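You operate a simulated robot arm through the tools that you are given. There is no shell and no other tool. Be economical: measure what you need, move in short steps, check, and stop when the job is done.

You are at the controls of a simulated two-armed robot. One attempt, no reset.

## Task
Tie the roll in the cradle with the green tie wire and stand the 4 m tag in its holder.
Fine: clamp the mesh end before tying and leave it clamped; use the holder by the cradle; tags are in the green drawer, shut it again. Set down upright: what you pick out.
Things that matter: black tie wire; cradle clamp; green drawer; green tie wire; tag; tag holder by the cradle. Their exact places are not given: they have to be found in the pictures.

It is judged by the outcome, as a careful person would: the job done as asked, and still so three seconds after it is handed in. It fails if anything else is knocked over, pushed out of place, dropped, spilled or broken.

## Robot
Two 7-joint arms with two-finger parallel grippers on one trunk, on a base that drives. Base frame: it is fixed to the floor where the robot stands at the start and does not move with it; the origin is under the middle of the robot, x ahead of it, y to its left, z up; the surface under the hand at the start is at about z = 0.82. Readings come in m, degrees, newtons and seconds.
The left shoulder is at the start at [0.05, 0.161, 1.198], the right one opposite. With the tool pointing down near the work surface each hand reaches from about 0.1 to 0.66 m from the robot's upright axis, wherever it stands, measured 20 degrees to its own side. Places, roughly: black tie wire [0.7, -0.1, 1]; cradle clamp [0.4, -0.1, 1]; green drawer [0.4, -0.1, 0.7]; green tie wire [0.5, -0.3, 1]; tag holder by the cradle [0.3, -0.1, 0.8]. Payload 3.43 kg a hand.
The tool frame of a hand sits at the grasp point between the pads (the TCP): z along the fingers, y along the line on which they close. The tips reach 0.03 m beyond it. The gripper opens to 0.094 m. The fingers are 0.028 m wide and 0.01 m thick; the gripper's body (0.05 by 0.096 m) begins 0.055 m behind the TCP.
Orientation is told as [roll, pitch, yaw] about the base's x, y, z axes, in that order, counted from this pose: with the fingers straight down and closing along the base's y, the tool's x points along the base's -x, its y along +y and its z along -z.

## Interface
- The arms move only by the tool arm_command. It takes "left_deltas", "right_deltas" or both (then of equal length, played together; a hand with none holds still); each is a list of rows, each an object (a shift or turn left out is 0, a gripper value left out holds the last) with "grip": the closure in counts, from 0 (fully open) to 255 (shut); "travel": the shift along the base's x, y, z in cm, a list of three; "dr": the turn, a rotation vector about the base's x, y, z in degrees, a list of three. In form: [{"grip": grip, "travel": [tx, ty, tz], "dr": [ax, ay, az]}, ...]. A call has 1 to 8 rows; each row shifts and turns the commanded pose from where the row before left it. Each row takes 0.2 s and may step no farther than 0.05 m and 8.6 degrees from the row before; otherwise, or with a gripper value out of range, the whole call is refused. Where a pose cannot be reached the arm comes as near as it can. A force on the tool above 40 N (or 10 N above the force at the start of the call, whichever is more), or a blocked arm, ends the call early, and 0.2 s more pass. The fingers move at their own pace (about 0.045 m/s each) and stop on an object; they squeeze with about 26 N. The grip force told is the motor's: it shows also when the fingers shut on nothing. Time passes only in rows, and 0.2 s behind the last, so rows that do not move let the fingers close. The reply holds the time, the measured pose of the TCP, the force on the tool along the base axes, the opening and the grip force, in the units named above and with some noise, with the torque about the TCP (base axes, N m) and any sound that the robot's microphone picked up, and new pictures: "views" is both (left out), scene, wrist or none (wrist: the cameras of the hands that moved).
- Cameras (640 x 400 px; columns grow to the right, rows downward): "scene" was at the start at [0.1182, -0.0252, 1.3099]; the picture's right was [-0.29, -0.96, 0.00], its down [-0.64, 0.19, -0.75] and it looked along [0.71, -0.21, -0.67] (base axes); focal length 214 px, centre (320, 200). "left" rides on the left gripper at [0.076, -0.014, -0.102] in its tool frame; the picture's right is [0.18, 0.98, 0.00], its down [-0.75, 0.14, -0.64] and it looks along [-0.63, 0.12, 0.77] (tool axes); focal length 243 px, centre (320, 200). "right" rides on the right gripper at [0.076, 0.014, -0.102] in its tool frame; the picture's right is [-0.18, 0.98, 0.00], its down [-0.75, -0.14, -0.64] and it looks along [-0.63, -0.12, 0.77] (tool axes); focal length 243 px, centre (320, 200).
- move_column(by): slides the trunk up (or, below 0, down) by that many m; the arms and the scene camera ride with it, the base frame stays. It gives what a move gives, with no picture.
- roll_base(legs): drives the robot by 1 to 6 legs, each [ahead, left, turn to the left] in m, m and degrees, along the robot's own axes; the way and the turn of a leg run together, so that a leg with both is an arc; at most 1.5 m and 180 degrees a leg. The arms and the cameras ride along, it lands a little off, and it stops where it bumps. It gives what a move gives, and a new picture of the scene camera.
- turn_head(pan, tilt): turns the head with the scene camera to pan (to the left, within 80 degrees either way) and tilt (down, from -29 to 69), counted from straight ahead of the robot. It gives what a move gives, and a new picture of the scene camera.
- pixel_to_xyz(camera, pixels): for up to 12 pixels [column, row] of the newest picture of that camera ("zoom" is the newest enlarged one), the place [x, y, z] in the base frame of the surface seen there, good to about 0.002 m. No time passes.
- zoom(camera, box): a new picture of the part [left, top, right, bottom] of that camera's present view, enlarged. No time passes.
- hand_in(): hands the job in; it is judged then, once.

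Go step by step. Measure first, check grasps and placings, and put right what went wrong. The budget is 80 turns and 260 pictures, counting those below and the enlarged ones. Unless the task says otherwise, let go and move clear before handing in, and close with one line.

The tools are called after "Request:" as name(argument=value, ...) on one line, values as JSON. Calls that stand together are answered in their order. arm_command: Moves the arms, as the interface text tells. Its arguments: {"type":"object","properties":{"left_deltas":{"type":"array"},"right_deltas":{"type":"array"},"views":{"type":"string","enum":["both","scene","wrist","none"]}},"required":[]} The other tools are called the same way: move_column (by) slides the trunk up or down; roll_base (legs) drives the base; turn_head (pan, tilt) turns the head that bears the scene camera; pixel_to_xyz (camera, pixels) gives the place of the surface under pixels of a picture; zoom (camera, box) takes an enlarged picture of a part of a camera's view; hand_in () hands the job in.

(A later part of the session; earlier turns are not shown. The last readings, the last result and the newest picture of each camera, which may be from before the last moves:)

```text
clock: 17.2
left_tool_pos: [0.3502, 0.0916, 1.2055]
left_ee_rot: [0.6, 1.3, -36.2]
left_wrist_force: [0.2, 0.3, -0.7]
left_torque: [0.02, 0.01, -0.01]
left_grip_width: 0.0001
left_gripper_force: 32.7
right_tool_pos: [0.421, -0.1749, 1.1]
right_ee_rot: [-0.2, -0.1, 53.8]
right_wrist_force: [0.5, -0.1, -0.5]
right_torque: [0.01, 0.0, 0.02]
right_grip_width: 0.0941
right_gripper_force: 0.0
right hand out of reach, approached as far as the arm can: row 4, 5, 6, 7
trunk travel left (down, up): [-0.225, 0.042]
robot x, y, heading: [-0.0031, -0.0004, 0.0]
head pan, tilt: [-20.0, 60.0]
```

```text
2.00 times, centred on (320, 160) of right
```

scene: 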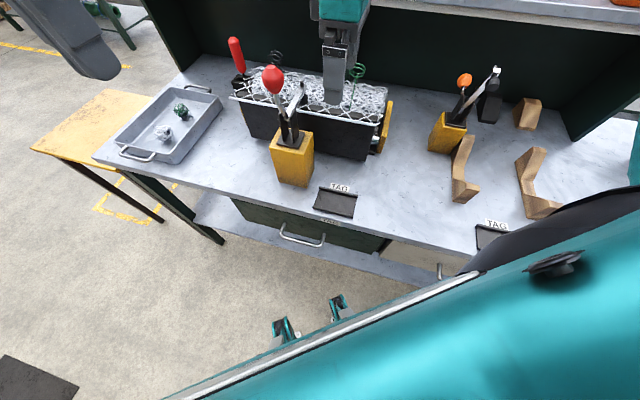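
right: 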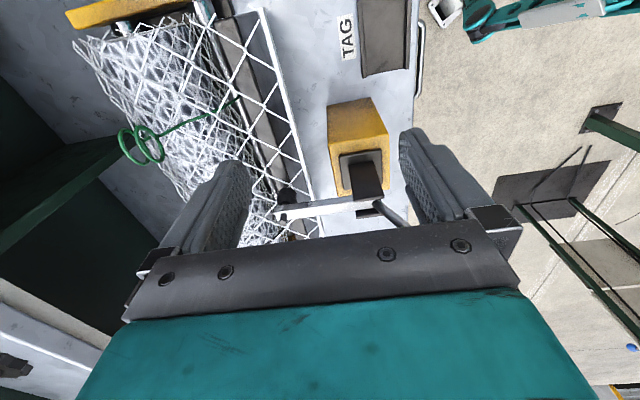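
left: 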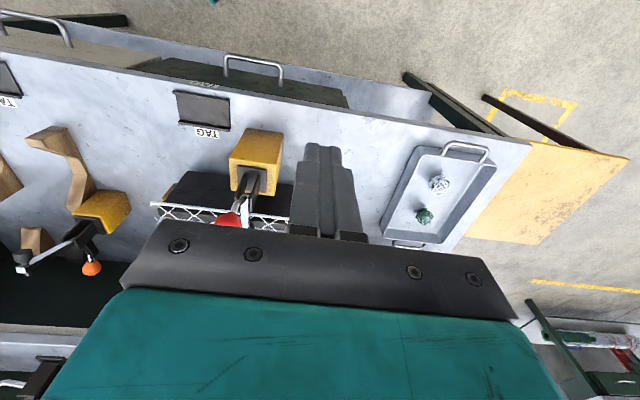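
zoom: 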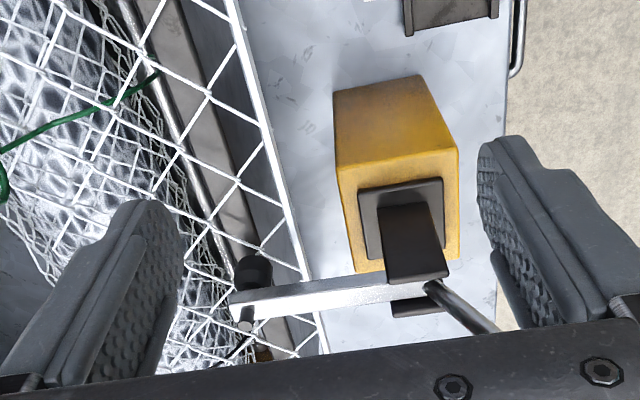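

At yaw +54° the right arm can't reach the ring, so it pulled back near the clamp. I'll turn back the other way to yaw -36°, closing across the eyelets' width instead, rising first.

Request:
arm_command(right_deltas=[{"travel": [0, 0, 3]}, {"travel": [0, 0, 2], "dr": [0, 0, -8.5]}, {"travel": [0, 0, 0], "dr": [0, 0, -8.5]}, {"dr": [0, 0, -8.5]}, {"dr": [0, 0, -8.5]}, {"dr": [0, 0, -8.5]}, {"dr": [0, 0, -8.5]}, {"dr": [0, 0, -8.5]}])

```text
clock: 19.0
left_tool_pos: [0.3505, 0.0912, 1.2044]
left_ee_rot: [0.6, 1.1, -36.2]
left_wrist_force: [-0.1, 0.2, -0.9]
left_torque: [0.01, -0.01, -0.01]
left_grip_width: 0.0002
left_gripper_force: 33.5
right_tool_pos: [0.4215, -0.1763, 1.1494]
right_ee_rot: [-0.1, 0.0, -5.5]
right_wrist_force: [0.2, -0.7, -0.4]
right_torque: [-0.01, 0.0, -0.01]
right_grip_width: 0.0939
right_gripper_force: 0.1
trunk travel left (down, up): [-0.225, 0.042]
robot x, y, heading: [0.0016, 0.0007, 0.1]
head pan, tilt: [-20.0, 60.0]
```

scene: 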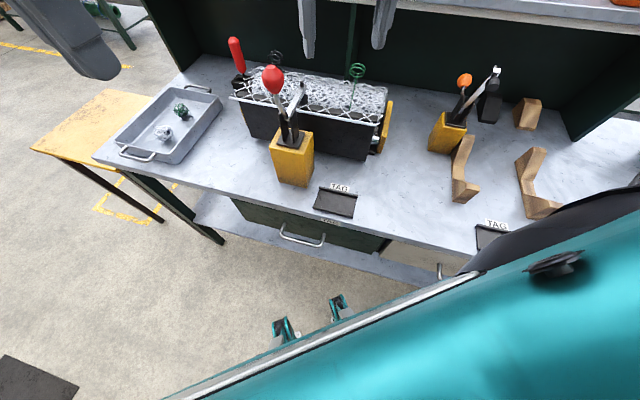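
right: 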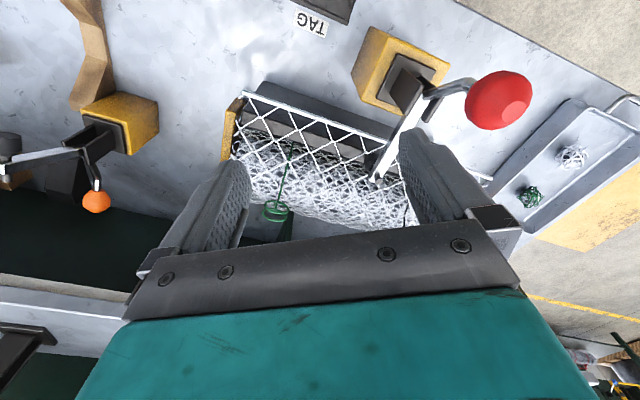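

The hand is clear again. I'll move it over the ring at yaw -36°.

Request:
arm_command(right_deltas=[{"travel": [2.4, -2, 0], "dr": [0, 0, -7.6]}, {"travel": [2.4, -2, 0], "dr": [0, 0, -7.6]}, {"travel": [2.4, -1.9, 0], "dr": [0, 0, -7.6]}, {"travel": [2.4, -1.9, 0], "dr": [0, 0, -7.7]}, {"travel": [2.35, -1.8, 0]}, {"travel": [0, 0, -3]}, {"travel": [0, 0, -2]}, {"travel": [0, 0, 0]}])

Request:
zoom(camera="right", box=[230, 40, 410, 220])

```text
clock: 20.8
left_tool_pos: [0.3513, 0.0918, 1.2054]
left_ee_rot: [0.5, 1.2, -36.2]
left_wrist_force: [0.3, -0.6, 0.3]
left_torque: [0.0, 0.01, 0.03]
left_grip_width: 0.0001
left_gripper_force: 32.7
right_tool_pos: [0.5404, -0.2714, 1.0985]
right_ee_rot: [0.0, 0.0, -35.9]
right_wrist_force: [0.1, 0.4, 0.7]
right_torque: [-0.01, -0.02, 0.02]
right_grip_width: 0.0941
right_gripper_force: 0.1
trunk travel left (down, up): [-0.225, 0.042]
robot x, y, heading: [-0.0019, -0.0003, 0.2]
head pan, tilt: [-20.0, 60.0]
```

scene: 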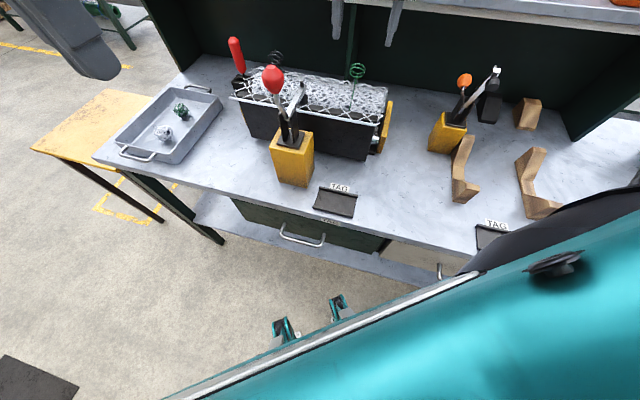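
right: 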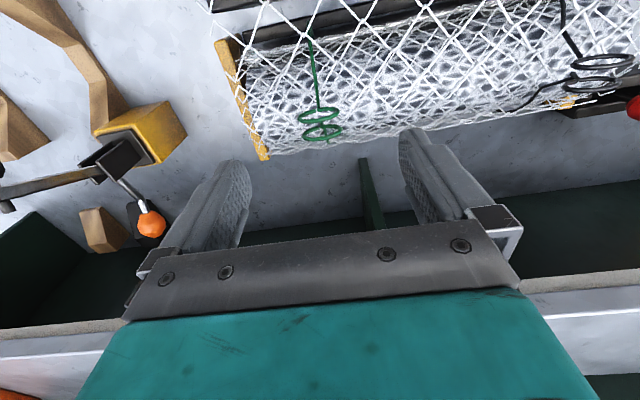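

```text
2.22 times, centred on (320, 130) of right
```

zoom: 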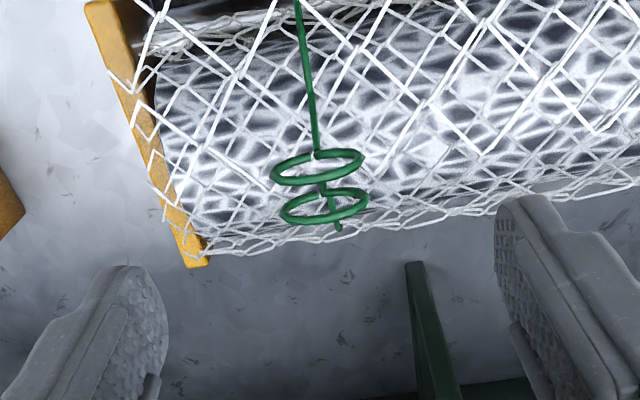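

The hand is over the eyelets, which stand upright side by side, about (320,125). I'll measure the mesh height beside them before descending.

Request:
pixel_to_xyz(camera="zoom", pixels=[[320, 155], [275, 168], [362, 165], [320, 180], [283, 210], [367, 202], [325, 222], [250, 175], [400, 165], [230, 190], [420, 180], [338, 228]])

```text
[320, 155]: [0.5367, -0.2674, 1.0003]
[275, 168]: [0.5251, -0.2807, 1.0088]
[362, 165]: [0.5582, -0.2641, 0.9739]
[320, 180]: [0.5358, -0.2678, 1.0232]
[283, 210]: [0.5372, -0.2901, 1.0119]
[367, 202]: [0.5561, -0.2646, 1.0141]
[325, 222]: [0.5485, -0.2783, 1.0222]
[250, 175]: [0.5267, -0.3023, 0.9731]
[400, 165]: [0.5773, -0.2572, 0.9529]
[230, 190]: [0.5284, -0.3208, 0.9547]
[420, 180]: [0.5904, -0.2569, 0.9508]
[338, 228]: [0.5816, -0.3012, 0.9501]
```

Eyelet centres are (0.534,-0.267) and (0.547,-0.277), z 1.011, and the mesh is at 0.974. I'll descend to z 1.012 and close.

Request:
arm_command(right_deltas=[{"travel": [0, 0, -4]}, {"travel": [0, 0, -3]}, {"travel": [0, 0, -1.6]}, {"grip": 255}, {"grip": 255}, {"grip": 255}, {"grip": 255}, {"grip": 255}])

Request:
zoom(camera="right", box=[230, 100, 410, 240])

Request:
zoom(camera="scene", box=[300, 40, 420, 140])

```text
clock: 22.6
left_tool_pos: [0.3501, 0.0919, 1.2053]
left_ee_rot: [0.7, 1.2, -36.2]
left_wrist_force: [-0.9, 0.2, -1.2]
left_torque: [0.02, 0.02, 0.03]
left_grip_width: 0.0
left_gripper_force: 33.1
right_tool_pos: [0.5412, -0.2715, 1.0129]
right_ee_rot: [0.0, -0.1, -35.8]
right_wrist_force: [-0.2, 0.0, -2.2]
right_torque: [-0.12, -0.19, 0.0]
right_grip_width: 0.0385
right_gripper_force: 44.9
trunk travel left (down, up): [-0.225, 0.042]
robot x, y, heading: [-0.0, -0.0003, 0.2]
head pan, tilt: [-20.0, 60.0]
```

scene: 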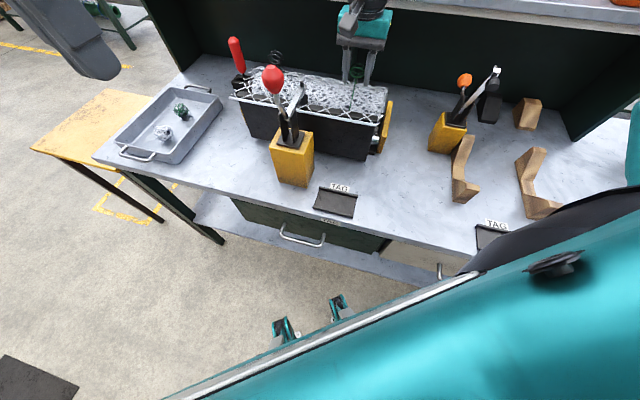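
right: 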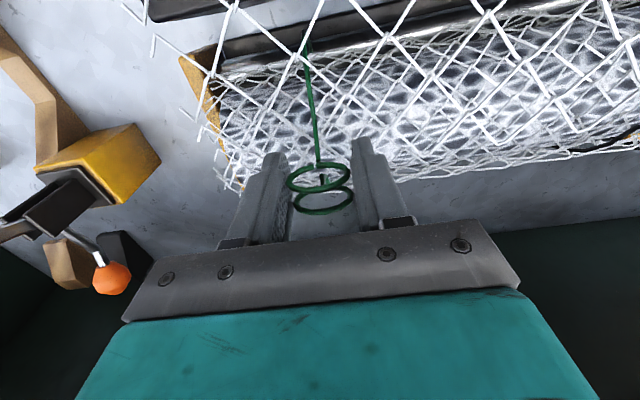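

```text
2.86 times, centred on (320, 170) of right
```

zoom: 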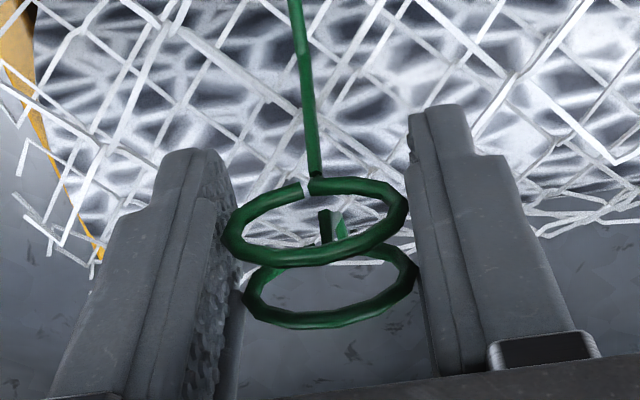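

```text
4.00 times, centred on (360, 90) of scene
```

zoom: 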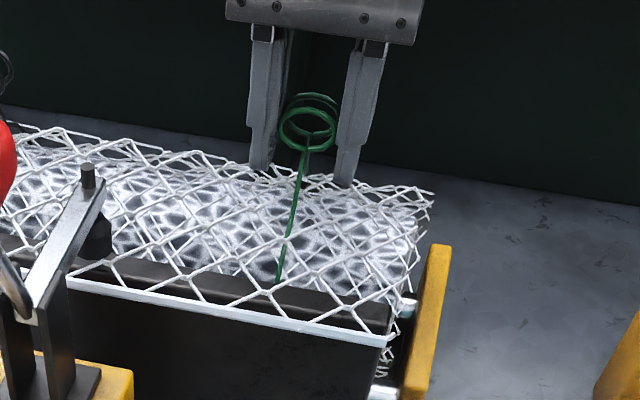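

The grip holds both eyelets (0.0385 m, 45 N). I'll start twisting about the vertical, watching the torque.

Request:
arm_command(right_deltas=[{"dr": [0, 0, -8]}, {"dr": [0, 0, -8]}, {"dr": [0, 0, -8]}, {"dr": [0, 0, -8]}, {"dr": [0, 0, -8]}], views="wrist")

Request:
zoom(camera="right", box=[230, 100, 410, 240])

```text
clock: 23.8
left_tool_pos: [0.3516, 0.0921, 1.2044]
left_ee_rot: [0.6, 1.2, -36.2]
left_wrist_force: [-0.2, -0.6, -0.1]
left_torque: [-0.03, 0.01, 0.02]
left_grip_width: 0.0002
left_gripper_force: 32.3
right_tool_pos: [0.5421, -0.2701, 1.0129]
right_ee_rot: [0.0, 0.0, -76.2]
right_wrist_force: [5.5, 2.6, -0.9]
right_torque: [0.07, 0.18, 0.0]
right_grip_width: 0.038
right_gripper_force: 44.7
trunk travel left (down, up): [-0.225, 0.042]
robot x, y, heading: [0.0014, -0.001, 0.2]
head pan, tilt: [-20.0, 60.0]
```

right: 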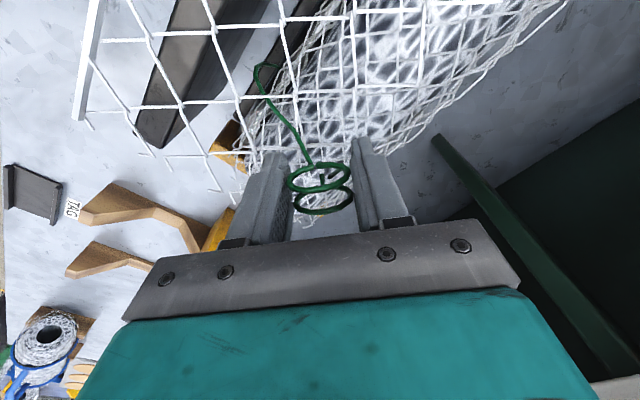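

```text
2.86 times, centred on (320, 170) of right
```

zoom: 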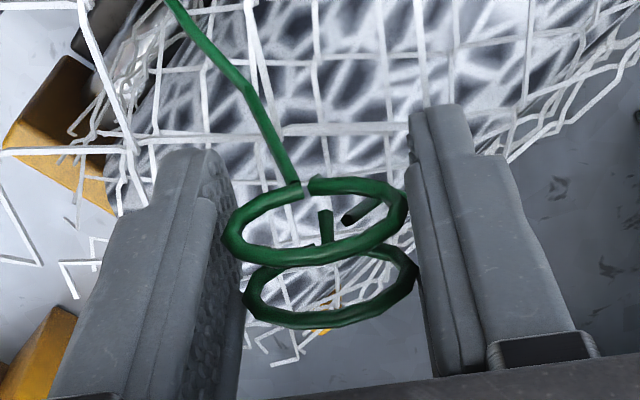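

The eyelets turn with the gripper. I'll keep twisting in the same direction.

Request:
arm_command(right_deltas=[{"dr": [0, 0, -8]}, {"dr": [0, 0, -8]}, {"dr": [0, 0, -8]}, {"dr": [0, 0, -8]}, {"dr": [0, 0, -8]}, {"dr": [0, 0, -8]}, {"dr": [0, 0, -8]}, {"dr": [0, 0, -8]}], views="none")

Request:
zoom(camera="right", box=[230, 100, 410, 240])

Request:
zoom(camera="scene", box=[240, 0, 420, 140])

```text
clock: 25.6
left_tool_pos: [0.3519, 0.0931, 1.2033]
left_ee_rot: [0.4, 1.3, -36.2]
left_wrist_force: [-0.2, -0.1, 0.2]
left_torque: [0.02, 0.02, 0.0]
left_grip_width: 0.0
left_gripper_force: 33.0
right_tool_pos: [0.5443, -0.2712, 1.0133]
right_ee_rot: [0.0, 0.1, -140.2]
right_wrist_force: [23.9, 0.2, 9.1]
right_torque: [-0.75, 0.96, 0.03]
right_grip_width: 0.0382
right_gripper_force: 44.5
trunk travel left (down, up): [-0.225, 0.042]
robot x, y, heading: [-0.004, 0.003, 0.1]
head pan, tilt: [-20.0, 60.0]
```

```text
2.86 times, centred on (320, 170) of right
```

zoom: 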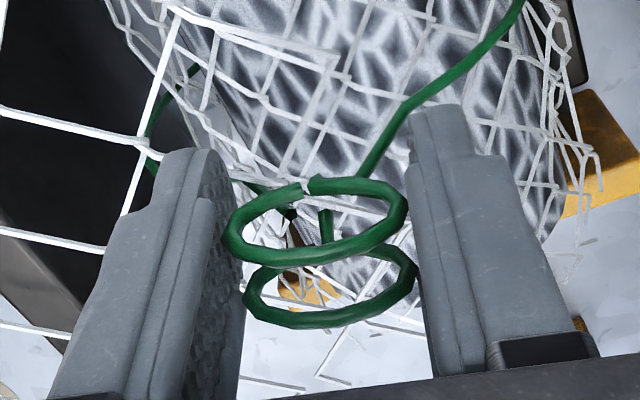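

```text
2.86 times, centred on (330, 70) of scene
```

zoom: 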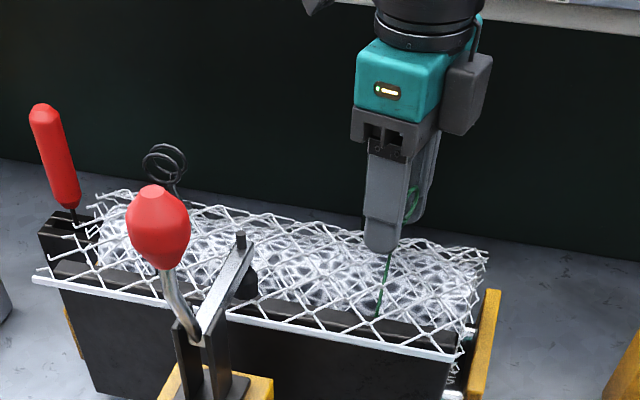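

Twisted about 104° so far and the wire is drawing tight: 24 N sideways. I'll give way slightly in x and keep turning.

Request:
arm_command(right_deltas=[{"travel": [0.3, 0, 0], "dr": [0, 0, -8]}, {"travel": [0.2, 0, 0], "dr": [0, 0, -8]}, {"dr": [0, 0, -8]}, {"dr": [0, 0, -8]}, {"dr": [0, 0, -8]}], views="none")

Request:
zoom(camera="right", box=[230, 100, 410, 240])

Request:
zoom(camera="scene", box=[300, 40, 420, 140])

```text
clock: 26.8
left_tool_pos: [0.3494, 0.0921, 1.205]
left_ee_rot: [0.6, 1.1, -36.2]
left_wrist_force: [-0.1, 0.2, -0.2]
left_torque: [0.02, 0.0, 0.0]
left_grip_width: 0.0
left_gripper_force: 33.1
right_tool_pos: [0.5446, -0.2715, 1.0122]
right_ee_rot: [0.1, -0.2, 179.9]
right_wrist_force: [-0.1, -8.1, 10.4]
right_torque: [0.36, 0.7, -0.01]
right_grip_width: 0.0385
right_gripper_force: 44.5
trunk travel left (down, up): [-0.225, 0.042]
robot x, y, heading: [0.0009, 0.0049, 0.2]
head pan, tilt: [-20.0, 60.0]
```

```text
2.86 times, centred on (320, 170) of right
```

zoom: 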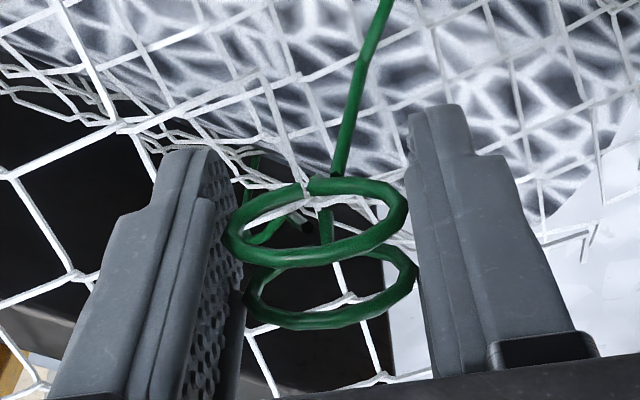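

```text
4.00 times, centred on (360, 90) of scene
```

zoom: 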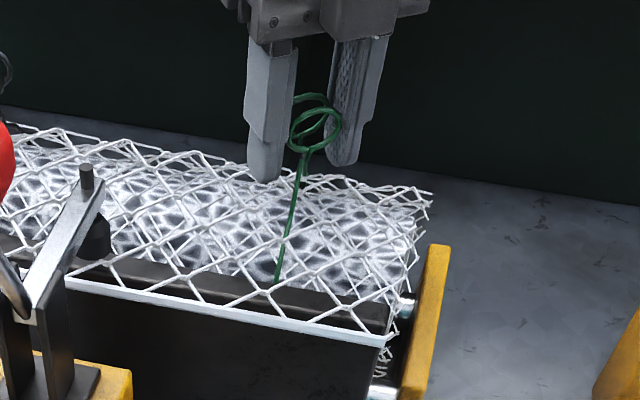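

That's 144° of twist and still moving freely. I'll continue.

Request:
arm_command(right_deltas=[{"dr": [0, 0, -8.4]}, {"dr": [0, 0, -8.4]}, {"dr": [0, 0, -8.4]}, {"dr": [0, 0, -8.4]}, {"dr": [0, 0, -8.4]}, {"dr": [0, 0, -8.4]}, {"dr": [0, 0, -8.4]}], views="none")

Request:
zoom(camera="right", box=[230, 100, 410, 240])

Request:
zoom(camera="scene", box=[300, 40, 420, 140])

```text
clock: 28.4
left_tool_pos: [0.3481, 0.0903, 1.2046]
left_ee_rot: [0.7, 1.1, -36.2]
left_wrist_force: [-0.2, -0.5, 0.1]
left_torque: [-0.02, 0.03, 0.03]
left_grip_width: 0.0
left_gripper_force: 33.0
right_tool_pos: [0.5442, -0.2749, 1.0139]
right_ee_rot: [0.2, 0.0, 121.2]
right_wrist_force: [-13.9, -17.3, 4.3]
right_torque: [0.65, 0.0, 0.03]
right_grip_width: 0.0384
right_gripper_force: 44.5
trunk travel left (down, up): [-0.225, 0.042]
robot x, y, heading: [0.0021, 0.0004, 0.0]
head pan, tilt: [-20.0, 60.0]
```

```text
2.86 times, centred on (320, 170) of right
```

zoom: 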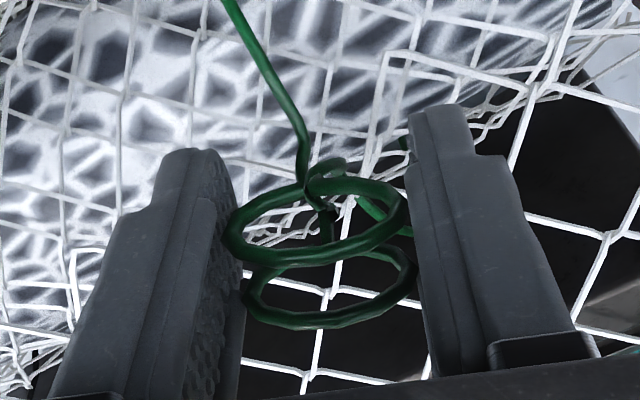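

```text
4.00 times, centred on (360, 90) of scene
```

zoom: 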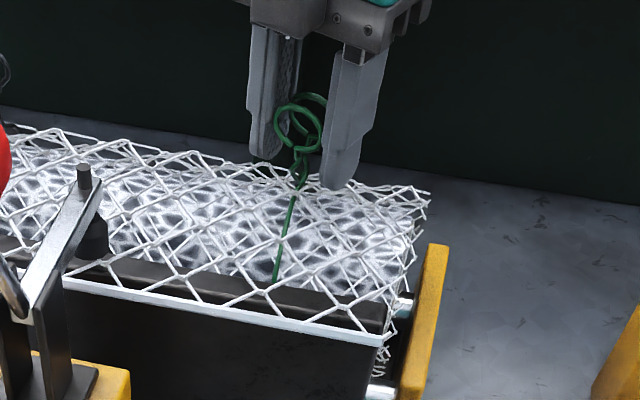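

The wire is visibly winding at its base: about 203° done. I'll continue, easing along the side force.

Request:
arm_command(right_deltas=[{"travel": [-0.15, -0.2, 0], "dr": [0, 0, -8.4]}, {"travel": [-0.15, -0.1, 0], "dr": [0, 0, -8.4]}, {"dr": [0, 0, -8.4]}, {"dr": [0, 0, -8.4]}, {"dr": [0, 0, -8.4]}, {"dr": [0, 0, -8.4]}, {"dr": [0, 0, -8.4]}], views="none")

Request:
zoom(camera="right", box=[230, 100, 410, 240])

Request:
zoom(camera="scene", box=[300, 40, 420, 140])

```text
clock: 30.0
left_tool_pos: [0.3498, 0.0917, 1.2045]
left_ee_rot: [0.7, 1.2, -36.2]
left_wrist_force: [0.6, 0.6, -1.1]
left_torque: [-0.01, 0.0, 0.0]
left_grip_width: 0.0001
left_gripper_force: 33.6
right_tool_pos: [0.5413, -0.275, 1.0128]
right_ee_rot: [0.1, 0.1, 62.3]
right_wrist_force: [-11.8, -3.6, -4.7]
right_torque: [-0.08, -0.57, 0.01]
right_grip_width: 0.0379
right_gripper_force: 44.5
trunk travel left (down, up): [-0.225, 0.042]
robot x, y, heading: [-0.0005, 0.0006, -0.0]
head pan, tilt: [-20.0, 60.0]
```

```text
2.86 times, centred on (320, 170) of right
```

zoom: 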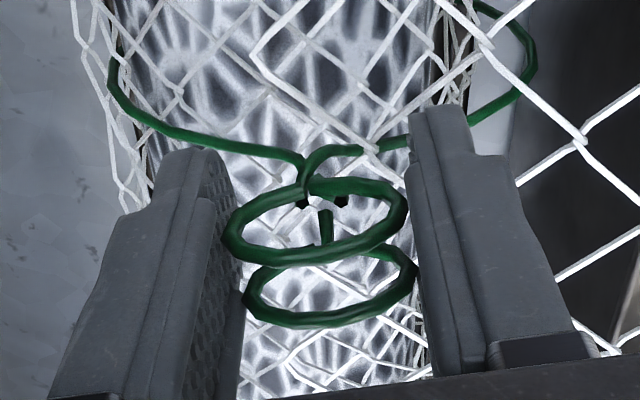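

```text
4.00 times, centred on (360, 90) of scene
```

zoom: 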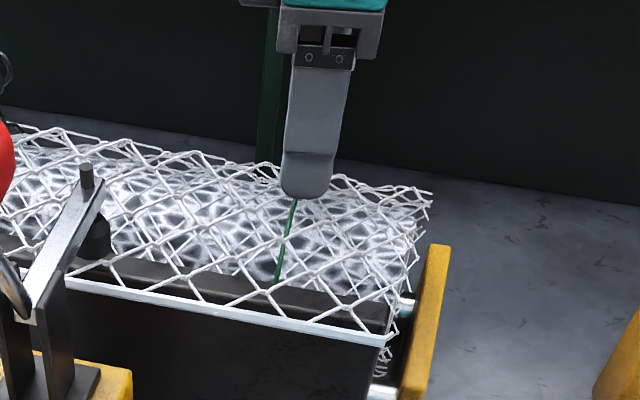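

About 262° of twist, and the wires are crossing under the eyelets. I'll continue.

Request:
arm_command(right_deltas=[{"travel": [-0.2, 0, 0], "dr": [0, 0, -8.4]}, {"dr": [0, 0, -8.4]}, {"dr": [0, 0, -8.4]}, {"dr": [0, 0, -8.4]}, {"dr": [0, 0, -8.4]}, {"dr": [0, 0, -8.4]}, {"dr": [0, 0, -8.4]}, {"dr": [0, 0, -8.4]}], views="none")

Request:
zoom(camera="right", box=[230, 100, 410, 240])

Request:
zoom(camera="scene", box=[300, 40, 420, 140])

```text
clock: 31.0
left_tool_pos: [0.349, 0.0931, 1.2058]
left_ee_rot: [0.6, 1.1, -36.1]
left_wrist_force: [-0.1, -0.5, -0.3]
left_torque: [0.03, 0.0, 0.0]
left_grip_width: 0.0001
left_gripper_force: 32.8
right_tool_pos: [0.5401, -0.2732, 1.013]
right_ee_rot: [1.7, -0.2, 31.4]
right_wrist_force: [-0.9, 7.2, 1.0]
right_torque: [-1.37, 0.41, 0.0]
right_grip_width: 0.0385
right_gripper_force: 44.7
right hand out of reach, approached as far as the arm can: row 4, 5
trunk travel left (down, up): [-0.225, 0.042]
robot x, y, heading: [-0.0025, -0.0016, 0.2]
head pan, tilt: [-20.0, 60.0]
stopped in row 5 (right hand): the force on the tool passed its limit at 59 N (the readings are from after the stop); the commanded pose is now the measured one
```

```text
2.86 times, centred on (320, 170) of right
```

zoom: 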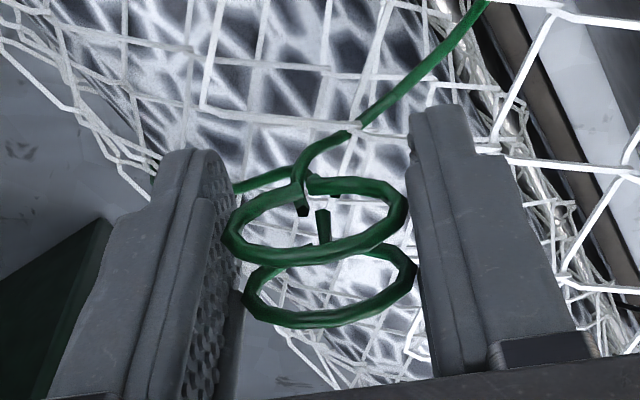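

```text
4.00 times, centred on (360, 90) of scene
```

zoom: 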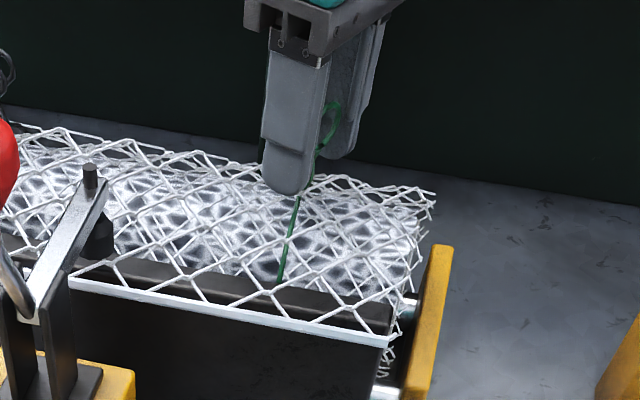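

The wrist limit is reached at about 293° of twist. I'll let go, lift and look at whether the twist holds, then turn back for a second bite.

Request:
arm_command(right_deltas=[{"grip": 0}, {"grip": 0}, {"grip": 0}, {"travel": [0, 0, 3]}, {"travel": [0, 0, 3], "dr": [0, 0, 8.4]}, {"dr": [0, 0, 8.4]}, {"dr": [0, 0, 8.4]}, {"dr": [0, 0, 8.4]}], views="none")

Request:
zoom(camera="right", box=[230, 60, 410, 200])

Request:
zoom(camera="scene", box=[300, 40, 420, 140])

```text
clock: 32.8
left_tool_pos: [0.3496, 0.0922, 1.2056]
left_ee_rot: [0.6, 1.2, -36.1]
left_wrist_force: [0.2, 0.5, -0.5]
left_torque: [0.01, -0.02, -0.02]
left_grip_width: 0.0
left_gripper_force: 33.4
right_tool_pos: [0.5423, -0.2755, 1.073]
right_ee_rot: [1.6, -0.1, 65.0]
right_wrist_force: [0.0, 0.0, 0.1]
right_torque: [0.01, -0.01, 0.01]
right_grip_width: 0.0939
right_gripper_force: 0.0
trunk travel left (down, up): [-0.225, 0.042]
robot x, y, heading: [0.0011, 0.0036, 0.2]
head pan, tilt: [-20.0, 60.0]
```

```text
2.86 times, centred on (320, 130) of right
```

zoom: 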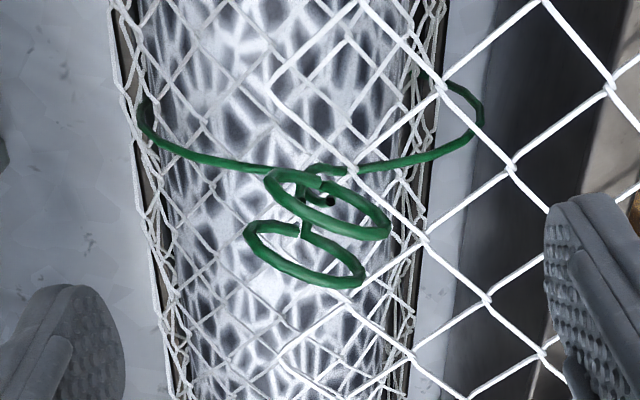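

```text
4.00 times, centred on (360, 90) of scene
```

zoom: 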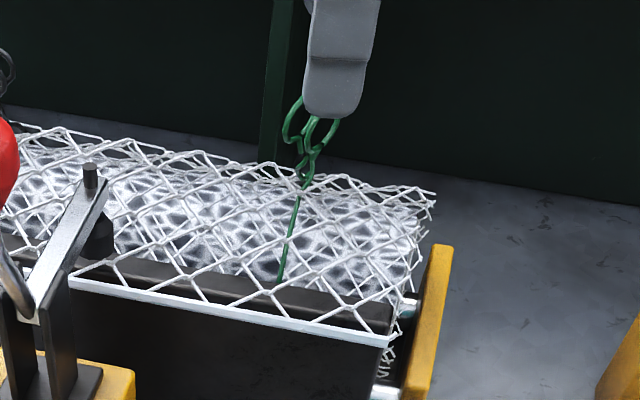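

The twist holds and the wire lies snug round the roll. I'll turn the hand back by half a turn, for the same grip on the eyelets, for a second bite.

Request:
arm_command(right_deltas=[{"dr": [0, 0, 8.5]}, {"dr": [0, 0, 8.5]}, {"dr": [0, 0, 8.5]}, {"dr": [0, 0, 8.5]}, {"dr": [0, 0, 8.5]}, {"dr": [0, 0, 8.5]}, {"dr": [0, 0, 8.5]}, {"dr": [0, 0, 8.5]}], views="none")

Request:
arm_command(right_deltas=[{"dr": [0, 0, 8.5]}, {"dr": [0, 0, 8.5]}, {"dr": [0, 0, 8.5]}, {"dr": [0, 0, 8.5]}, {"dr": [0, 0, 8.5]}, {"dr": [0, 0, 8.5]}, {"dr": [0, 0, 8.5]}, {"dr": [0, 0, 8.5]}], views="wrist")

Request:
zoom(camera="right", box=[230, 60, 410, 200])

```text
clock: 34.6
left_tool_pos: [0.3493, 0.0932, 1.2045]
left_ee_rot: [0.6, 1.2, -36.1]
left_wrist_force: [0.3, 0.1, 0.2]
left_torque: [0.0, -0.04, -0.01]
left_grip_width: 0.0
left_gripper_force: 32.9
right_tool_pos: [0.5419, -0.2751, 1.073]
right_ee_rot: [1.5, -0.1, 133.0]
right_wrist_force: [0.2, -0.5, 0.1]
right_torque: [0.01, 0.0, -0.04]
right_grip_width: 0.094
right_gripper_force: 0.1
trunk travel left (down, up): [-0.225, 0.042]
robot x, y, heading: [0.0012, -0.0003, 0.2]
head pan, tilt: [-20.0, 60.0]
```

```text
clock: 36.4
left_tool_pos: [0.3493, 0.0931, 1.2037]
left_ee_rot: [0.6, 1.2, -36.1]
left_wrist_force: [-0.6, 0.2, 0.5]
left_torque: [0.01, 0.02, -0.01]
left_grip_width: 0.0
left_gripper_force: 33.1
right_tool_pos: [0.5411, -0.2755, 1.0726]
right_ee_rot: [1.5, 0.0, -159.1]
right_wrist_force: [-0.6, 0.0, 0.0]
right_torque: [0.0, -0.03, 0.0]
right_grip_width: 0.0941
right_gripper_force: 0.0
trunk travel left (down, up): [-0.225, 0.042]
robot x, y, heading: [-0.0054, -0.0006, 0.4]
head pan, tilt: [-20.0, 60.0]
```

right: 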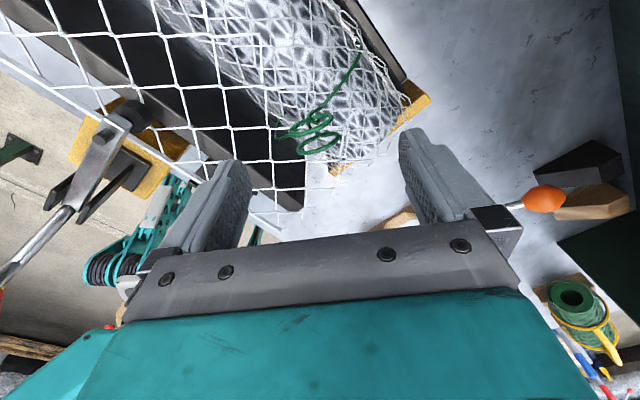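

```text
2.86 times, centred on (320, 130) of right
```

zoom: 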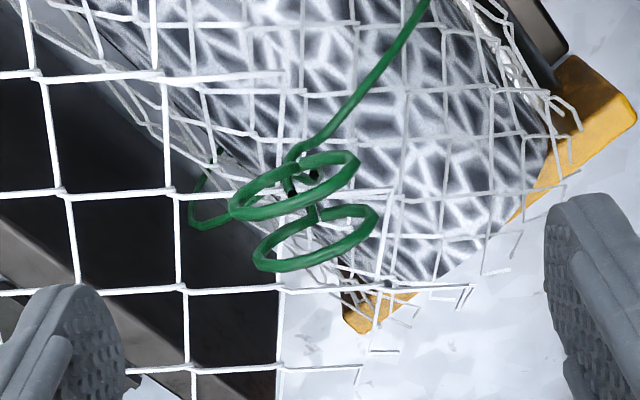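

The eyelets are about 12° from square to the pads. I'll turn that much more, descend and grip again.

Request:
arm_command(right_deltas=[{"dr": [0, 0, 6], "travel": [0, 0.2, 0]}, {"dr": [0, 0, 6], "travel": [0, 0, -2]}, {"travel": [0, 0, -4]}, {"grip": 255}, {"grip": 255}, {"grip": 255}, {"grip": 255}, {"grip": 255}], views="none")

Request:
zoom(camera="right", box=[230, 100, 410, 240])

```text
clock: 38.2
left_tool_pos: [0.3506, 0.0927, 1.2051]
left_ee_rot: [0.6, 1.2, -36.2]
left_wrist_force: [-0.3, -0.4, 0.4]
left_torque: [-0.06, 0.0, -0.02]
left_grip_width: 0.0001
left_gripper_force: 33.1
right_tool_pos: [0.5427, -0.2724, 1.012]
right_ee_rot: [1.4, 0.0, -147.2]
right_wrist_force: [2.1, -1.5, -1.5]
right_torque: [0.26, 0.14, -0.01]
right_grip_width: 0.0388
right_gripper_force: 44.7
trunk travel left (down, up): [-0.225, 0.042]
robot x, y, heading: [-0.0014, -0.0017, -0.0]
head pan, tilt: [-20.0, 60.0]
```

```text
2.86 times, centred on (320, 170) of right
```

zoom: 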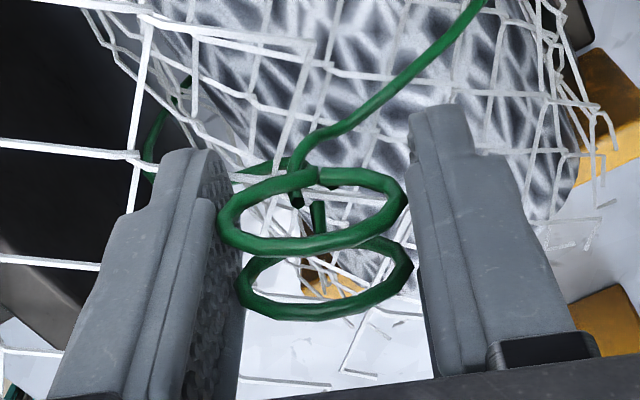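

Both eyelets are gripped again (0.0388 m). I'll twist on, up to the wrist limit.

Request:
arm_command(right_deltas=[{"dr": [0, 0, -8.4]}, {"dr": [0, 0, -8.4]}, {"dr": [0, 0, -8.4]}, {"dr": [0, 0, -8.4]}, {"dr": [0, 0, -8.4]}, {"dr": [0, 0, -8.4]}, {"dr": [0, 0, -8.4]}, {"dr": [0, 0, -8.4]}], views="none")

Request:
zoom(camera="right", box=[230, 100, 410, 240])

```text
clock: 40.0
left_tool_pos: [0.351, 0.0929, 1.2051]
left_ee_rot: [0.5, 1.1, -36.1]
left_wrist_force: [0.3, 0.3, 0.3]
left_torque: [-0.01, -0.02, 0.04]
left_grip_width: 0.0002
left_gripper_force: 33.4
right_tool_pos: [0.5414, -0.2715, 1.0126]
right_ee_rot: [1.5, -0.1, 145.4]
right_wrist_force: [0.8, 6.0, -6.1]
right_torque: [0.49, -0.7, 0.0]
right_grip_width: 0.0387
right_gripper_force: 45.1
trunk travel left (down, up): [-0.225, 0.042]
robot x, y, heading: [-0.003, -0.0002, 0.0]
head pan, tilt: [-20.0, 60.0]
```

```text
2.86 times, centred on (320, 170) of right
```

zoom: 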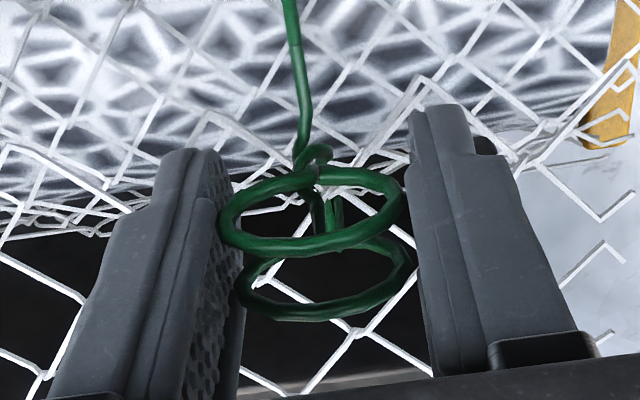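

Request:
arm_command(right_deltas=[{"dr": [0, 0, -8.4]}, {"dr": [0, 0, -8.4]}, {"dr": [0, 0, -8.4]}, {"dr": [0, 0, -8.4]}, {"dr": [0, 0, -8.4]}, {"dr": [0, 0, -8.4]}, {"dr": [0, 0, -8.4]}, {"dr": [0, 0, -8.4]}], views="none")

Request:
arm_command(right_deltas=[{"dr": [0, 0, -8.4]}, {"dr": [0, 0, -8.4]}, {"dr": [0, 0, -8.4]}, {"dr": [0, 0, -8.4]}], views="none")

Request:
zoom(camera="right", box=[230, 100, 410, 240])

```text
clock: 41.8
left_tool_pos: [0.3514, 0.0942, 1.2043]
left_ee_rot: [0.4, 1.2, -36.1]
left_wrist_force: [0.4, 0.3, -0.7]
left_torque: [0.01, 0.01, -0.01]
left_grip_width: 0.0002
left_gripper_force: 33.0
right_tool_pos: [0.5427, -0.2714, 1.0136]
right_ee_rot: [1.5, -0.1, 78.3]
right_wrist_force: [6.6, 14.0, -7.4]
right_torque: [0.56, -0.53, 0.02]
right_grip_width: 0.0383
right_gripper_force: 44.8
trunk travel left (down, up): [-0.225, 0.042]
robot x, y, heading: [-0.0011, 0.0001, 0.0]
head pan, tilt: [-20.0, 60.0]
```

```text
clock: 42.8
left_tool_pos: [0.3527, 0.0952, 1.2042]
left_ee_rot: [0.5, 1.2, -36.1]
left_wrist_force: [0.5, -0.1, 0.3]
left_torque: [-0.02, 0.0, -0.04]
left_grip_width: 0.0
left_gripper_force: 33.3
right_tool_pos: [0.5428, -0.2723, 1.0126]
right_ee_rot: [1.4, -0.1, 44.7]
right_wrist_force: [10.7, 17.8, -7.0]
right_torque: [-0.53, -0.49, 0.0]
right_grip_width: 0.0382
right_gripper_force: 44.7
trunk travel left (down, up): [-0.225, 0.042]
robot x, y, heading: [-0.0015, -0.0013, 0.2]
head pan, tilt: [-20.0, 60.0]
```

```text
2.86 times, centred on (320, 170) of right
```

zoom: 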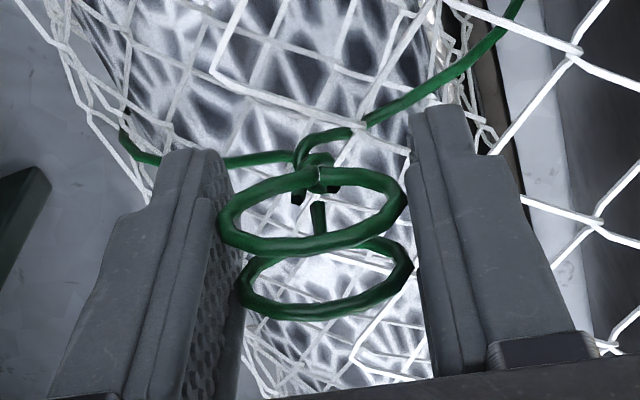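

About 461° of twist so far (1.3 turns). I'll take one more half-turn bite so the tie is secure.

Request:
arm_command(right_deltas=[{"grip": 0}, {"grip": 0}, {"grip": 0}, {"travel": [0, 0, 3]}, {"travel": [0, 0, 3], "dr": [0, 0, 8.4]}, {"dr": [0, 0, 8.4]}, {"dr": [0, 0, 8.4]}, {"dr": [0, 0, 8.4]}], views="none")

Request:
zoom(camera="scene", box=[300, 40, 420, 140])

Request:
arm_command(right_deltas=[{"dr": [0, 0, 8.4]}, {"dr": [0, 0, 8.4]}, {"dr": [0, 0, 8.4]}, {"dr": [0, 0, 8.4]}, {"dr": [0, 0, 8.4]}, {"dr": [0, 0, 8.4]}, {"dr": [0, 0, 8.4]}, {"dr": [0, 0, 8.4]}], views="none")

Request:
arm_command(right_deltas=[{"dr": [0, 0, 8.4]}, {"dr": [0, 0, 8.4]}, {"dr": [0, 0, 8.4]}, {"dr": [0, 0, 8.4]}, {"dr": [0, 0, 8.4]}, {"dr": [0, 0, 8.4]}, {"dr": [0, 0, 8.4]}, {"dr": [0, 0, 8.4]}], views="none")

Request:
zoom(camera="right", box=[230, 60, 410, 200])

```text
clock: 44.6
left_tool_pos: [0.3507, 0.0936, 1.2044]
left_ee_rot: [0.7, 1.2, -36.1]
left_wrist_force: [-0.4, -0.4, 0.8]
left_torque: [0.02, -0.01, -0.01]
left_grip_width: 0.0
left_gripper_force: 33.3
right_tool_pos: [0.542, -0.2745, 1.0724]
right_ee_rot: [1.5, -0.1, 78.6]
right_wrist_force: [0.4, 0.6, -1.1]
right_torque: [0.0, 0.02, -0.01]
right_grip_width: 0.0938
right_gripper_force: 0.2
trunk travel left (down, up): [-0.225, 0.042]
robot x, y, heading: [0.0033, -0.0003, 0.1]
head pan, tilt: [-20.0, 60.0]
```

```text
4.00 times, centred on (360, 90) of scene
```

zoom: 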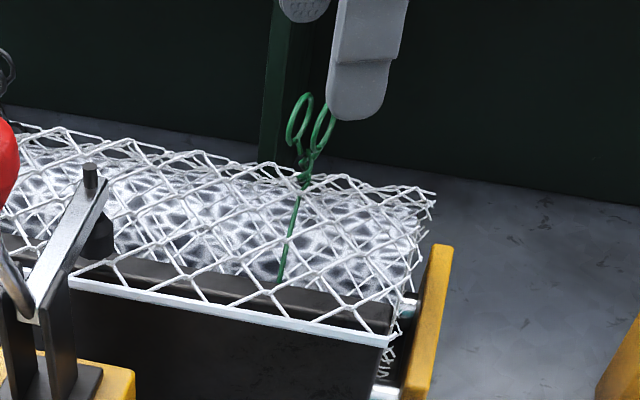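

```text
clock: 46.4
left_tool_pos: [0.3509, 0.0933, 1.2049]
left_ee_rot: [0.6, 1.2, -36.0]
left_wrist_force: [-0.3, -0.1, -0.2]
left_torque: [-0.02, 0.03, 0.02]
left_grip_width: 0.0004
left_gripper_force: 33.0
right_tool_pos: [0.5415, -0.2731, 1.072]
right_ee_rot: [1.5, -0.2, 145.8]
right_wrist_force: [-1.8, -0.3, -0.2]
right_torque: [-0.02, 0.02, -0.01]
right_grip_width: 0.0942
right_gripper_force: 0.0
trunk travel left (down, up): [-0.225, 0.042]
robot x, y, heading: [-0.001, 0.0011, 0.1]
head pan, tilt: [-20.0, 60.0]
```

```text
clock: 48.2
left_tool_pos: [0.3496, 0.0943, 1.204]
left_ee_rot: [0.7, 1.2, -36.1]
left_wrist_force: [0.3, 0.4, -0.3]
left_torque: [-0.03, 0.02, -0.01]
left_grip_width: 0.0002
left_gripper_force: 33.2
right_tool_pos: [0.5416, -0.2737, 1.0726]
right_ee_rot: [1.6, -0.1, -146.9]
right_wrist_force: [-1.0, -1.8, 0.1]
right_torque: [-0.03, 0.02, -0.02]
right_grip_width: 0.0943
right_gripper_force: 0.1
trunk travel left (down, up): [-0.225, 0.042]
robot x, y, heading: [0.0018, 0.0006, 0.2]
head pan, tilt: [-20.0, 60.0]
```

```text
2.86 times, centred on (320, 130) of right
```

zoom: 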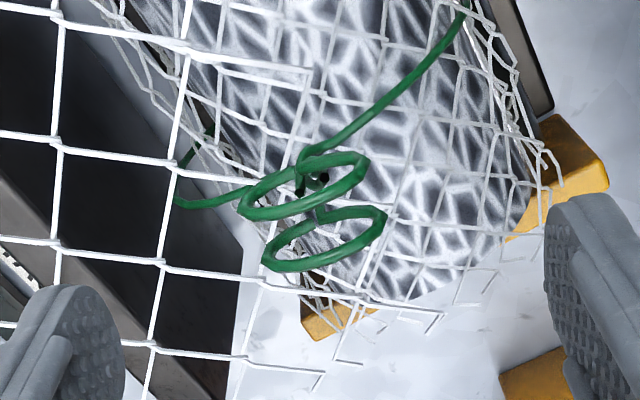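

The eyelets are about 14° off square. I'll turn, descend, grip and twist on.

Request:
arm_command(right_deltas=[{"dr": [0, 0, 7]}, {"dr": [0, 0, 7], "travel": [0, 0, -2]}, {"travel": [0, 0, -4]}, {"grip": 255}, {"grip": 255}, {"grip": 255}, {"grip": 255}, {"grip": 255}], views="none")

Request:
arm_command(right_deltas=[{"dr": [0, 0, -8.4]}, {"dr": [0, 0, -8.4]}, {"dr": [0, 0, -8.4]}, {"dr": [0, 0, -8.4]}, {"dr": [0, 0, -8.4]}, {"dr": [0, 0, -8.4]}, {"dr": [0, 0, -8.4]}, {"dr": [0, 0, -8.4]}], views="none")

Request:
zoom(camera="right", box=[230, 100, 410, 240])

```text
clock: 50.0
left_tool_pos: [0.3505, 0.0932, 1.2045]
left_ee_rot: [0.6, 1.1, -36.1]
left_wrist_force: [0.2, -0.3, 0.1]
left_torque: [0.02, 0.02, -0.01]
left_grip_width: 0.0
left_gripper_force: 33.5
right_tool_pos: [0.5429, -0.2746, 1.0121]
right_ee_rot: [1.5, -0.2, -133.2]
right_wrist_force: [6.5, -4.5, 1.0]
right_torque: [0.09, 0.29, 0.0]
right_grip_width: 0.0385
right_gripper_force: 45.4
trunk travel left (down, up): [-0.225, 0.042]
robot x, y, heading: [0.002, -0.0022, 0.3]
head pan, tilt: [-20.0, 60.0]
```

```text
clock: 51.8
left_tool_pos: [0.3505, 0.0941, 1.2044]
left_ee_rot: [0.6, 1.2, -36.1]
left_wrist_force: [-0.2, 0.2, -0.4]
left_torque: [0.02, 0.0, 0.01]
left_grip_width: 0.0001
left_gripper_force: 33.1
right_tool_pos: [0.5415, -0.2723, 1.013]
right_ee_rot: [1.5, -0.1, 159.6]
right_wrist_force: [0.4, 1.4, 0.7]
right_torque: [0.27, -1.08, 0.0]
right_grip_width: 0.0383
right_gripper_force: 44.7
trunk travel left (down, up): [-0.225, 0.042]
robot x, y, heading: [-0.0023, 0.0059, 0.2]
head pan, tilt: [-20.0, 60.0]
```

```text
2.86 times, centred on (320, 170) of right
```

zoom: 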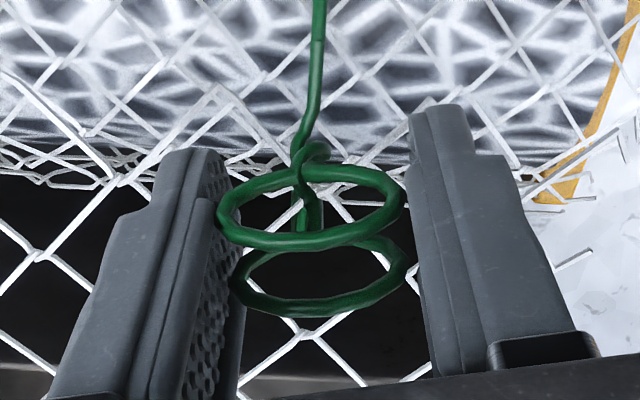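

Request:
arm_command(right_deltas=[{"dr": [0, 0, -8.4]}, {"dr": [0, 0, -8.4]}, {"dr": [0, 0, -8.4]}, {"dr": [0, 0, -8.4]}, {"dr": [0, 0, -8.4]}, {"dr": [0, 0, -8.4]}, {"dr": [0, 0, -8.4]}, {"dr": [0, 0, -8.4]}], views="none")

Request:
arm_command(right_deltas=[{"dr": [0, 0, -8.4]}, {"dr": [0, 0, -8.4]}, {"dr": [0, 0, -8.4]}, {"dr": [0, 0, -8.4]}, {"dr": [0, 0, -8.4]}, {"dr": [0, 0, -6]}], views="none")

Request:
arm_command(right_deltas=[{"grip": 0}, {"grip": 0}, {"grip": 0}, {"travel": [0, 0, 3]}, {"travel": [0, 0, 3], "dr": [0, 0, 8.4]}, {"dr": [0, 0, 8.4], "travel": [-3, 0.5, 3]}, {"dr": [0, 0, 8.4], "travel": [-4, 0, 3]}, {"dr": [0, 0, 8.4], "travel": [-4, 0, 2]}], views="none")

Request:
zoom(camera="scene", box=[300, 40, 420, 140])

```text
clock: 53.6
left_tool_pos: [0.3499, 0.0954, 1.2048]
left_ee_rot: [0.5, 1.1, -36.1]
left_wrist_force: [-0.3, -0.2, -0.3]
left_torque: [0.0, 0.03, -0.03]
left_grip_width: 0.0
left_gripper_force: 33.0
right_tool_pos: [0.543, -0.2723, 1.012]
right_ee_rot: [1.5, -0.2, 92.2]
right_wrist_force: [2.3, 15.9, -3.4]
right_torque: [0.53, -0.62, -0.02]
right_grip_width: 0.0385
right_gripper_force: 45.3
trunk travel left (down, up): [-0.225, 0.042]
robot x, y, heading: [-0.0022, -0.0013, 0.0]
head pan, tilt: [-20.0, 60.0]
```

```text
clock: 55.0
left_tool_pos: [0.3513, 0.096, 1.2044]
left_ee_rot: [0.4, 1.3, -36.1]
left_wrist_force: [0.7, -0.3, -0.1]
left_torque: [-0.02, 0.04, 0.01]
left_grip_width: 0.0001
left_gripper_force: 33.1
right_tool_pos: [0.5433, -0.2713, 1.0139]
right_ee_rot: [1.3, -0.1, 44.3]
right_wrist_force: [9.4, 19.4, -4.3]
right_torque: [-0.82, -0.24, 0.03]
right_grip_width: 0.0386
right_gripper_force: 44.7
trunk travel left (down, up): [-0.225, 0.042]
robot x, y, heading: [-0.0011, 0.0019, 0.2]
head pan, tilt: [-20.0, 60.0]
```

```text
clock: 56.8
left_tool_pos: [0.3474, 0.0938, 1.2049]
left_ee_rot: [0.7, 1.1, -36.1]
left_wrist_force: [0.3, -0.2, -0.1]
left_torque: [0.0, -0.02, 0.01]
left_grip_width: 0.0
left_gripper_force: 32.9
right_tool_pos: [0.4299, -0.2689, 1.1538]
right_ee_rot: [1.5, -0.2, 78.2]
right_wrist_force: [0.8, -0.9, 0.3]
right_torque: [0.02, -0.01, 0.01]
right_grip_width: 0.0941
right_gripper_force: 0.1
trunk travel left (down, up): [-0.225, 0.042]
robot x, y, heading: [0.0023, -0.0011, 0.1]
head pan, tilt: [-20.0, 60.0]
```

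```text
4.00 times, centred on (360, 90) of scene
```

zoom: 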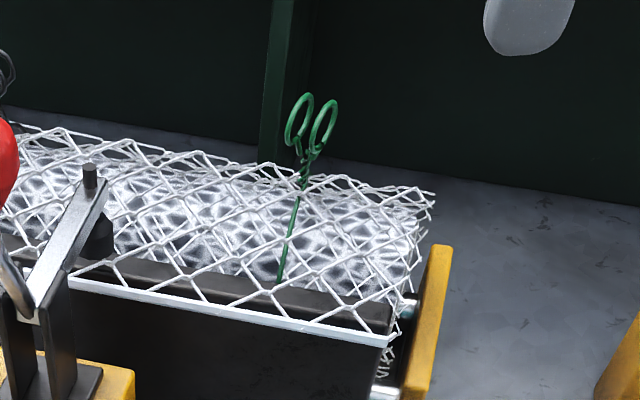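

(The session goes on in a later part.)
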